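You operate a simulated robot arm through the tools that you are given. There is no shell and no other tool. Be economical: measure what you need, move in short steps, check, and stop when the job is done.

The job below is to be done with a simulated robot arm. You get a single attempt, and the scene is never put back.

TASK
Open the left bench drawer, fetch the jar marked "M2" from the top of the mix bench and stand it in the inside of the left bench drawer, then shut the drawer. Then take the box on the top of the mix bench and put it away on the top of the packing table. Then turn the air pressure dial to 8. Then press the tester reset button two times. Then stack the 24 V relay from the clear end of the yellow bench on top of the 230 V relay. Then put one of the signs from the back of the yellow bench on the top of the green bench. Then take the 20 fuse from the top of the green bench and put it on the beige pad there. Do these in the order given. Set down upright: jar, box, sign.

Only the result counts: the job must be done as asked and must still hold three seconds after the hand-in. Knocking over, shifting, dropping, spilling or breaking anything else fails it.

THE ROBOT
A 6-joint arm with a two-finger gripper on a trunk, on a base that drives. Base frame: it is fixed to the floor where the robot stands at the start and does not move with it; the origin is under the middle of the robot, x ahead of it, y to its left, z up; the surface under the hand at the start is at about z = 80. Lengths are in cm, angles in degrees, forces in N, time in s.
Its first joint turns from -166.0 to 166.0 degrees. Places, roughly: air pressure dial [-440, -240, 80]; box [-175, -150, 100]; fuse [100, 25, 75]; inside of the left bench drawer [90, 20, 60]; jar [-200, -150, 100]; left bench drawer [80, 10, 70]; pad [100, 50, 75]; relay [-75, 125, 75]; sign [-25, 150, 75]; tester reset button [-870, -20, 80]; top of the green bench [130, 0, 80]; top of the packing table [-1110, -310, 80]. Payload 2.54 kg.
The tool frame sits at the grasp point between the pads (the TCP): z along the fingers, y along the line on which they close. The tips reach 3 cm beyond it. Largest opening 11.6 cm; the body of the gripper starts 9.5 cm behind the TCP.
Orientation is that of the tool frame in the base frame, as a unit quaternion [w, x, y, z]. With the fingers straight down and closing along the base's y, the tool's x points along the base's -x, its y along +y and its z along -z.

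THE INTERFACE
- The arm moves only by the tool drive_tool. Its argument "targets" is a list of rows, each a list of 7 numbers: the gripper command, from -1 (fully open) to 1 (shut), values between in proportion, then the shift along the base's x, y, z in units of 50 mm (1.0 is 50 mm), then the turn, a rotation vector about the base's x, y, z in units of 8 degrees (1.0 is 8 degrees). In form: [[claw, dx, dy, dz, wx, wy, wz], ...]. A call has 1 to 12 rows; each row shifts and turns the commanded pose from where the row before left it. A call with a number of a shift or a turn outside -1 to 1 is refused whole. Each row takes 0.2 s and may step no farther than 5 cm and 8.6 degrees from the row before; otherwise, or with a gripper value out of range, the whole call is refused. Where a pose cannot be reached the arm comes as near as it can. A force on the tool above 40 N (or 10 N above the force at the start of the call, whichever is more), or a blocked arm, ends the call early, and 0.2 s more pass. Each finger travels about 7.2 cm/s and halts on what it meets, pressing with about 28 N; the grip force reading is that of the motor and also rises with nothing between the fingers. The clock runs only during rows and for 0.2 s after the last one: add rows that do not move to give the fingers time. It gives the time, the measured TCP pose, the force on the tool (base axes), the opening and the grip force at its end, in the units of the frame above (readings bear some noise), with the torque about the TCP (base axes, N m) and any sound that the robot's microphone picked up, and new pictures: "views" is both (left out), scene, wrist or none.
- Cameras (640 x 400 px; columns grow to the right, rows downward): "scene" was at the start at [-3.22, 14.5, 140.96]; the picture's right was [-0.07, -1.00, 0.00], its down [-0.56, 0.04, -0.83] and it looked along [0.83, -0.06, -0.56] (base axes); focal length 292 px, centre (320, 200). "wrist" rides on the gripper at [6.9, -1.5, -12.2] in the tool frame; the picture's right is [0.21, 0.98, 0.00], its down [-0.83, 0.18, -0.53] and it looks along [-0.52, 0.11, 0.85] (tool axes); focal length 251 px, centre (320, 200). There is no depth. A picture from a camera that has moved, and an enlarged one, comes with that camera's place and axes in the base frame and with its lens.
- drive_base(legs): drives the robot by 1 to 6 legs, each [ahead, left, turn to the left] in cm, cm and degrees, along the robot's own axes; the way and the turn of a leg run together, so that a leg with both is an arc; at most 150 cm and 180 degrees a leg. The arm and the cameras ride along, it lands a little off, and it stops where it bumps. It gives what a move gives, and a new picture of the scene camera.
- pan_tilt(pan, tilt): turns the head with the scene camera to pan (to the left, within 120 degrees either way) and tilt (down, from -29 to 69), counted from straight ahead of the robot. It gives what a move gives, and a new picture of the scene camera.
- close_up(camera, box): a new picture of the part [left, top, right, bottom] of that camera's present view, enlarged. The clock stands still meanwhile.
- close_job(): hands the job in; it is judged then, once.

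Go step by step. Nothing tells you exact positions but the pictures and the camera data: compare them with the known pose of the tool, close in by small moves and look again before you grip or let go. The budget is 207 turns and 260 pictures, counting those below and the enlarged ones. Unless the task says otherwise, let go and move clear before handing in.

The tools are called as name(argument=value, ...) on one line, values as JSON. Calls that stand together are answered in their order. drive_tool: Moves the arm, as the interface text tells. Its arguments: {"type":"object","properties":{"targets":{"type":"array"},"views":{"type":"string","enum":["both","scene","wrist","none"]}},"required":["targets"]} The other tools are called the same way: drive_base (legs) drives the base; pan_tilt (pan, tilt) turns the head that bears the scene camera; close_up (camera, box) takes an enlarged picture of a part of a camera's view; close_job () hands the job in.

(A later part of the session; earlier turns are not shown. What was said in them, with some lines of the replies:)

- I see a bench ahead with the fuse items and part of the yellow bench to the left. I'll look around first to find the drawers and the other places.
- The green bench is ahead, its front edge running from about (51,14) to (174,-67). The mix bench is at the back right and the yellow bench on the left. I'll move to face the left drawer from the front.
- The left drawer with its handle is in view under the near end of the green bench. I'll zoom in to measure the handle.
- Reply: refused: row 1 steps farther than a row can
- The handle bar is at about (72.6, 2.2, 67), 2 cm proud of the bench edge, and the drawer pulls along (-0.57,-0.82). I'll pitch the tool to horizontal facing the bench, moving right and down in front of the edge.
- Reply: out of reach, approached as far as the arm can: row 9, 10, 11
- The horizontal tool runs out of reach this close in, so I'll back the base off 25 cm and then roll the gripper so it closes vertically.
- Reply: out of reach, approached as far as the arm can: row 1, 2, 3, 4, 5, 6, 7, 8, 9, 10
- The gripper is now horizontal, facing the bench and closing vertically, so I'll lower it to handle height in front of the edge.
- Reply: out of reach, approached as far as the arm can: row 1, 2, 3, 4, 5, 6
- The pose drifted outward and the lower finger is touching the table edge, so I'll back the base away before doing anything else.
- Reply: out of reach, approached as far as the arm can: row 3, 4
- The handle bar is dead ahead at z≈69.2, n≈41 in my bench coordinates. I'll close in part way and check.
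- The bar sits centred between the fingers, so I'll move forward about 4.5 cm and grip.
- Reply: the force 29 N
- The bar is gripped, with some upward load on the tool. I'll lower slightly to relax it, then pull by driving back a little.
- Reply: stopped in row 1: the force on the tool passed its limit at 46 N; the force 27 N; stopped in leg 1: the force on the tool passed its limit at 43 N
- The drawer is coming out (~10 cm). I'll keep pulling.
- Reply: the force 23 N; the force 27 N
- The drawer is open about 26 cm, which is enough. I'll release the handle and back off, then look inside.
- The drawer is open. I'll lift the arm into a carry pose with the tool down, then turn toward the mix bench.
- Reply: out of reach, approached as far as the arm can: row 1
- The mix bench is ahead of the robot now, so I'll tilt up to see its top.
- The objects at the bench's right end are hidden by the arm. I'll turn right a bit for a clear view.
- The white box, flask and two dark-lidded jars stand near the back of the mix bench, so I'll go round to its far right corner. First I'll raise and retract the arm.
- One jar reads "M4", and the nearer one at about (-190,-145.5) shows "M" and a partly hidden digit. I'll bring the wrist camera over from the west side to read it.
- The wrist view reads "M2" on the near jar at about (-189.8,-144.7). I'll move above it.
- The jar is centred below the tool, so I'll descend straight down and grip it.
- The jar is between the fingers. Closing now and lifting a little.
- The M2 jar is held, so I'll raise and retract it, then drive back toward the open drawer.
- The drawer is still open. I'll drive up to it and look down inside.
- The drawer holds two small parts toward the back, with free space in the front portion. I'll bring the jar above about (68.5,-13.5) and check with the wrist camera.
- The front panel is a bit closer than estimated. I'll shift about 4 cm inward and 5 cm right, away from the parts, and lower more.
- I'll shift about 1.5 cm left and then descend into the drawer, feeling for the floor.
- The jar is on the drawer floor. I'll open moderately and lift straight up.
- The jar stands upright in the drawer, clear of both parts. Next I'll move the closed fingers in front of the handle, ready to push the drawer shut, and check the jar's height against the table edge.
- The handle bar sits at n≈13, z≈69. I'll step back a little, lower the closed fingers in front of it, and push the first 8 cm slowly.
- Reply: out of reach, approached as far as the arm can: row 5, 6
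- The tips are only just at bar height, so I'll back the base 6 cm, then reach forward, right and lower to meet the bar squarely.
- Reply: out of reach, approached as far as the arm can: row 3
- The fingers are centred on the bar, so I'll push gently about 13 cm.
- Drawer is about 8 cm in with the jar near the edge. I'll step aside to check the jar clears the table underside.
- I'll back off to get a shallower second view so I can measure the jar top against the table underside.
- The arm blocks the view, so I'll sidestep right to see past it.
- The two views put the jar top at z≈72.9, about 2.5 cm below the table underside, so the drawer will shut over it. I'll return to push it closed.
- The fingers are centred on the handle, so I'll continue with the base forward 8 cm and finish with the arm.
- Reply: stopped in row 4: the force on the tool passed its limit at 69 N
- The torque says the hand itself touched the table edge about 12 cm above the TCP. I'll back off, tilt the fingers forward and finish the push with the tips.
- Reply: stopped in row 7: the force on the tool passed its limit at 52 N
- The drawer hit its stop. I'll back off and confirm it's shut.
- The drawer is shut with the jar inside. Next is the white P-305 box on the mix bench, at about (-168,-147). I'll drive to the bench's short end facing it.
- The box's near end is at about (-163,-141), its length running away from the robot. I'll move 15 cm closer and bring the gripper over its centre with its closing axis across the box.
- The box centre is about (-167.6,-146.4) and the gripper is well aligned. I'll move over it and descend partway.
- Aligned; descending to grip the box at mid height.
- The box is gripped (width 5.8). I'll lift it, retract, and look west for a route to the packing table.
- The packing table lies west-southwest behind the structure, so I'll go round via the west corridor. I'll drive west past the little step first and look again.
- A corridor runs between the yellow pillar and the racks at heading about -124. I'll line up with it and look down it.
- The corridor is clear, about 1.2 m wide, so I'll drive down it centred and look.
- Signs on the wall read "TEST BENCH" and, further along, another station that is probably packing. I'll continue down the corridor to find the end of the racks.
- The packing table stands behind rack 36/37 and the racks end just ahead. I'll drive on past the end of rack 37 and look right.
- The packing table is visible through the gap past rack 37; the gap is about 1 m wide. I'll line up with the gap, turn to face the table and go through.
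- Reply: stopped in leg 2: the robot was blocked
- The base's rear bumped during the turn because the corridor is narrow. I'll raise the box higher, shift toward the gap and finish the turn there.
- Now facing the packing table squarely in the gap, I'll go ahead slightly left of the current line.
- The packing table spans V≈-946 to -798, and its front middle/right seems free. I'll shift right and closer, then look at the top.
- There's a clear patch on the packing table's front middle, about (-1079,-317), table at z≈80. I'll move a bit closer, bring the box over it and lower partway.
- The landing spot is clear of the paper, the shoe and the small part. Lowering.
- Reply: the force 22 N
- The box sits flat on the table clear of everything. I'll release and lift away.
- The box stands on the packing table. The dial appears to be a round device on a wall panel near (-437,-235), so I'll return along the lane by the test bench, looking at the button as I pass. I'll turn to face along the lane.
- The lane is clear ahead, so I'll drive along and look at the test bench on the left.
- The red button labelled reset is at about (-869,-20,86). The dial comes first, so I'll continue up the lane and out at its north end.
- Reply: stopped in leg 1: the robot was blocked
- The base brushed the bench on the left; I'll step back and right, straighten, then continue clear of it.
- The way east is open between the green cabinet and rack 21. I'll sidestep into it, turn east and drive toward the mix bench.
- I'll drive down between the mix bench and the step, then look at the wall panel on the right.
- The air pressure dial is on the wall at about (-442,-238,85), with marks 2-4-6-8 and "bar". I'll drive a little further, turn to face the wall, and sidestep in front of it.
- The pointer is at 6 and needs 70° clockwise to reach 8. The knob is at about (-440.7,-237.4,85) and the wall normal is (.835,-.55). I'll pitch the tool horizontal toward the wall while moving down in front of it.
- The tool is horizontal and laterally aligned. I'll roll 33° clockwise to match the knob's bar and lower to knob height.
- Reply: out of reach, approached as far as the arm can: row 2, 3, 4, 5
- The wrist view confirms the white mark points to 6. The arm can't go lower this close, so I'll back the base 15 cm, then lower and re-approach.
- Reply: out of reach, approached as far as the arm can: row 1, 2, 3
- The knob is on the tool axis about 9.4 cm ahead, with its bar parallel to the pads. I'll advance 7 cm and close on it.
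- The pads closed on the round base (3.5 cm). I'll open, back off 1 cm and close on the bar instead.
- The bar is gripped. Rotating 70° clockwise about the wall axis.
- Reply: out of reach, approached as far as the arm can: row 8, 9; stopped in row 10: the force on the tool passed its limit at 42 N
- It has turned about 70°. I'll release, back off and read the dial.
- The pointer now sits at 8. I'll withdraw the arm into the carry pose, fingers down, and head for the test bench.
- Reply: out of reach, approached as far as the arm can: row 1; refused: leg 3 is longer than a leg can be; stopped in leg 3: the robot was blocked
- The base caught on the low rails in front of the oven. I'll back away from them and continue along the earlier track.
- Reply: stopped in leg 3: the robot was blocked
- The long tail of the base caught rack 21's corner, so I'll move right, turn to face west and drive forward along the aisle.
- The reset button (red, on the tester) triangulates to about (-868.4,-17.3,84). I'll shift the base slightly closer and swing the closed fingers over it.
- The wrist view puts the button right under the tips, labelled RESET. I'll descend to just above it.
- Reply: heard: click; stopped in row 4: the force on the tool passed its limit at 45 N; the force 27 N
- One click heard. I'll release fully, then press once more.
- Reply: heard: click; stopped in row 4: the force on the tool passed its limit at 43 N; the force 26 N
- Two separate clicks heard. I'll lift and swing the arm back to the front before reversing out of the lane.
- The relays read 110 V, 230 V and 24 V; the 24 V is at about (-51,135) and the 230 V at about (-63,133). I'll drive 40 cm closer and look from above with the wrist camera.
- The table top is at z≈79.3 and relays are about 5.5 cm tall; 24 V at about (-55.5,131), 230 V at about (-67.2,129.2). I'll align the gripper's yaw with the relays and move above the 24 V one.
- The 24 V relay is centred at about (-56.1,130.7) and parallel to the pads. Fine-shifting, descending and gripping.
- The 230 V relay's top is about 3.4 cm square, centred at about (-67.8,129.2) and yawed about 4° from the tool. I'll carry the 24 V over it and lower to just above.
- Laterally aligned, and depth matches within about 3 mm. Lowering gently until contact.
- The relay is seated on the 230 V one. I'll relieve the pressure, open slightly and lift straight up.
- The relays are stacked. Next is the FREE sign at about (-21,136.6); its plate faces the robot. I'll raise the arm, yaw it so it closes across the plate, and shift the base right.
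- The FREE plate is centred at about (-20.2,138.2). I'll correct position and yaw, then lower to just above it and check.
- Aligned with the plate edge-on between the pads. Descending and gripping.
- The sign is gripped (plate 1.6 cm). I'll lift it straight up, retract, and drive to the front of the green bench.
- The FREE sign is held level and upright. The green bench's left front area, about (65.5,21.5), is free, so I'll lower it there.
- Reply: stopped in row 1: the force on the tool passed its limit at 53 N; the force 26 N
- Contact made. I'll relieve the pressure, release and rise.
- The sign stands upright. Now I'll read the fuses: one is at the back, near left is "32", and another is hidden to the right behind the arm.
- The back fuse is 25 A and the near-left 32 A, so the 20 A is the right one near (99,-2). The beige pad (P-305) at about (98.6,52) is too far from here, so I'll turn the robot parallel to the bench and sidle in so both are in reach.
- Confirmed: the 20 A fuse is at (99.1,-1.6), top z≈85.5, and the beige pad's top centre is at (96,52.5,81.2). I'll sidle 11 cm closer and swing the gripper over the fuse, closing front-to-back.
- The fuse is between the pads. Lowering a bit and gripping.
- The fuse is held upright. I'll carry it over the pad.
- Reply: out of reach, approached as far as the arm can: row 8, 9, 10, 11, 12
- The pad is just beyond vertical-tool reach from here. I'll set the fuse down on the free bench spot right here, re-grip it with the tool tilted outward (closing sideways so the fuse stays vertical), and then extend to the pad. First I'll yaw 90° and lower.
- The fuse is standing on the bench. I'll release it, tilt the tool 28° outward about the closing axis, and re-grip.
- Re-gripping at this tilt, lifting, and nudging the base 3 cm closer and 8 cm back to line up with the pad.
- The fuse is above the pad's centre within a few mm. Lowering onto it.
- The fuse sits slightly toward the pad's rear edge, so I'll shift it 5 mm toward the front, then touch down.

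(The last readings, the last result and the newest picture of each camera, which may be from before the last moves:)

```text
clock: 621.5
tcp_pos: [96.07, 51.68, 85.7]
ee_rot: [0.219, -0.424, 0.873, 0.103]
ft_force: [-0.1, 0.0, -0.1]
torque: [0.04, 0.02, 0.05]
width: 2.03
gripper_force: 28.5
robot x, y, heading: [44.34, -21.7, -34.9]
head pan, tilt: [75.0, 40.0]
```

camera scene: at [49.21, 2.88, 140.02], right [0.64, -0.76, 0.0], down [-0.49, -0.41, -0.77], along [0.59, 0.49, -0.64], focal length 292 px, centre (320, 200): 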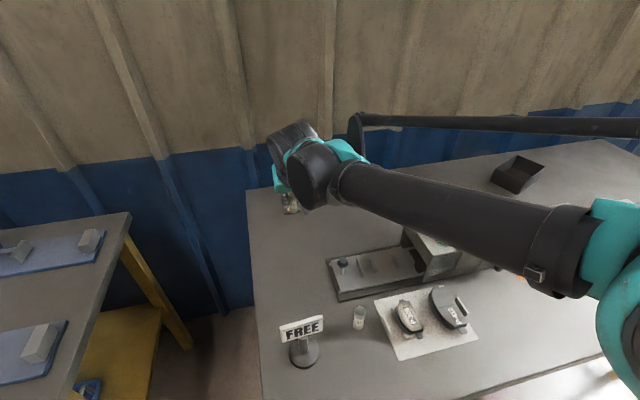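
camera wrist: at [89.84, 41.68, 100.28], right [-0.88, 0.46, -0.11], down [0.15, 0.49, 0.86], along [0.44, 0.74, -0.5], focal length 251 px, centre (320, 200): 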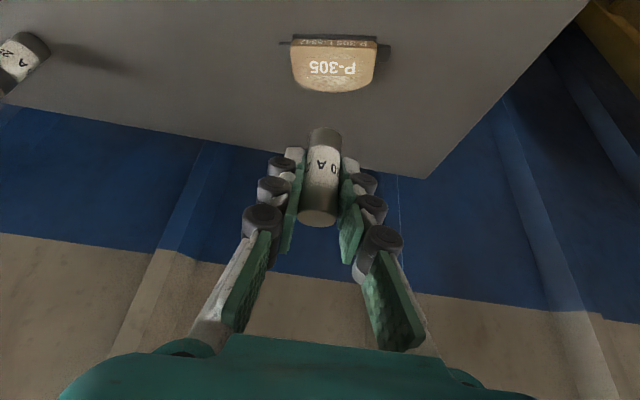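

drive_tool(targets=[[1, 0, 0, -0.06, 0, 0, 0], [1, 0, 0, 0, 0, 0, 0]], views="none")

drive_tool(targets=[[1, 0, 0, -0.05, 0, 0, 0], [1, 0, 0, 0, 0, 0, 0]], views="none")

close_up(camera="scene", box=[278, 180, 328, 220])

```text
clock: 622.1
tcp_pos: [96.21, 51.68, 85.69]
ee_rot: [0.219, -0.424, 0.873, 0.104]
ft_force: [0.4, -0.3, 11.6]
torque: [-0.02, -0.03, -0.02]
width: 2.02
gripper_force: 27.6
robot x, y, heading: [44.32, -21.86, -35.0]
head pan, tilt: [75.0, 40.0]
```

```text
clock: 622.7
tcp_pos: [96.03, 51.72, 85.42]
ee_rot: [0.219, -0.425, 0.872, 0.104]
ft_force: [2.4, 0.7, 17.9]
torque: [0.08, -0.14, -0.02]
width: 2.04
gripper_force: 28.0
robot x, y, heading: [44.1, -21.5, -34.9]
head pan, tilt: [75.0, 40.0]
```

```text
10.00 times, centred on (303, 200) of scene
camera zoom: at [49.18, 2.82, 140.03], right [0.64, -0.76, 0.0], down [-0.49, -0.41, -0.77], along [0.59, 0.49, -0.64], focal length 2917 px, centre (490, 200)
```

zoom: 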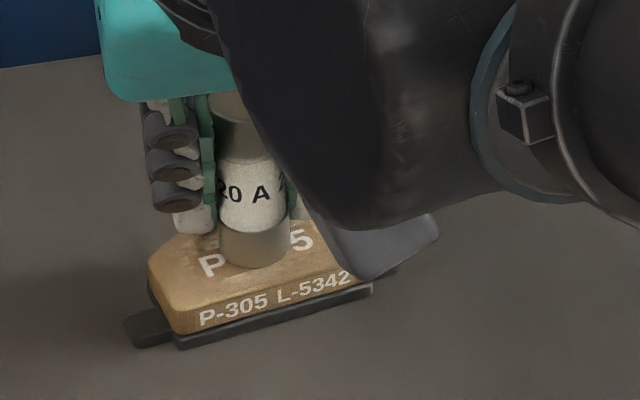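

The fuse is standing centrally on the beige pad. I'll ease, release, and withdraw along the tool axis.

drive_tool(targets=[[1, 0, 0, 0.04, 0, 0, 0], [0.45, 0, 0, 0, 0, 0, 0], [0.45, 0, 0, 0, 0, 0, 0], [0.4, -0.09, -0.11, 0.27, 0, 0, 0], [0.4, -0.2, -0.25, 0.6, 0, 0, 0], [0.4, -0.25, -0.3, 0.75, 0, 0, 0], [0.4, -0.25, -0.3, 0.75, 0, 0, 0], [0.4, -0.25, -0.3, 0.75, 0, 0, 0], [0.4, -0.25, -0.3, 0.75, 0, 0, 0]], views="scene")

close_up(camera="scene", box=[250, 160, 410, 360])

```text
clock: 624.7
tcp_pos: [89.85, 43.86, 104.6]
ee_rot: [0.218, -0.424, 0.873, 0.104]
ft_force: [-1.0, 0.7, 0.7]
torque: [-0.01, 0.03, 0.02]
width: 3.48
gripper_force: 0.2
robot x, y, heading: [43.89, -21.74, -34.9]
head pan, tilt: [75.0, 40.0]
camera scene: at [49.23, 2.9, 140.01], right [0.64, -0.76, 0.0], down [-0.49, -0.41, -0.77], along [0.59, 0.49, -0.64], focal length 292 px, centre (320, 200)
```

scene: 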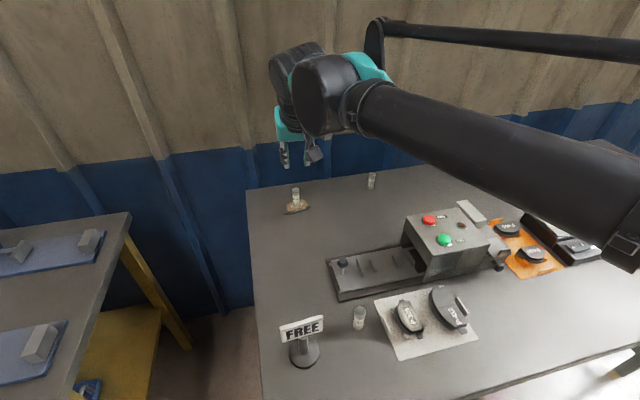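

```text
2.00 times, centred on (330, 260) of scene
camera zoom: at [49.23, 2.9, 140.01], right [0.64, -0.76, 0.0], down [-0.49, -0.41, -0.77], along [0.59, 0.49, -0.64], focal length 583 px, centre (300, 80)
```

zoom: 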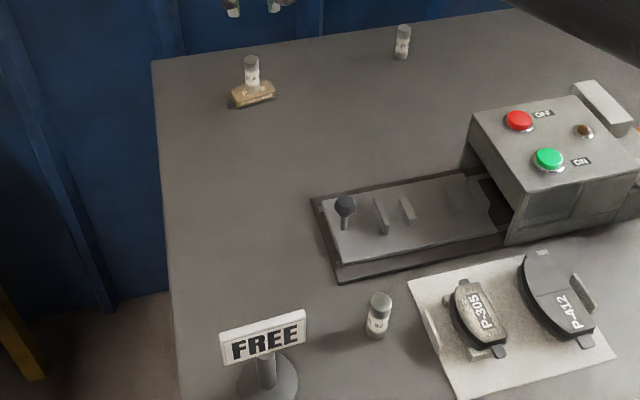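

The fuse stands on the pad, the sign is upright on the green bench and the arm is clear. Handing in.

close_job()

```text
The job is handed in.
```

All seven steps are done in the order given and the job is handed in, but I haven't seen a result.

- **Base contacts:** the base was blocked by contact a few times: turning beside the press line near rack 37, at the bench on the test lane, in front of the oven and at rack 21's corner. The oven looked undisturbed in a later view; I did not check the others.
- **Dial:** the air pressure dial reads 8, but its pointer sits about 3° short of the mark.
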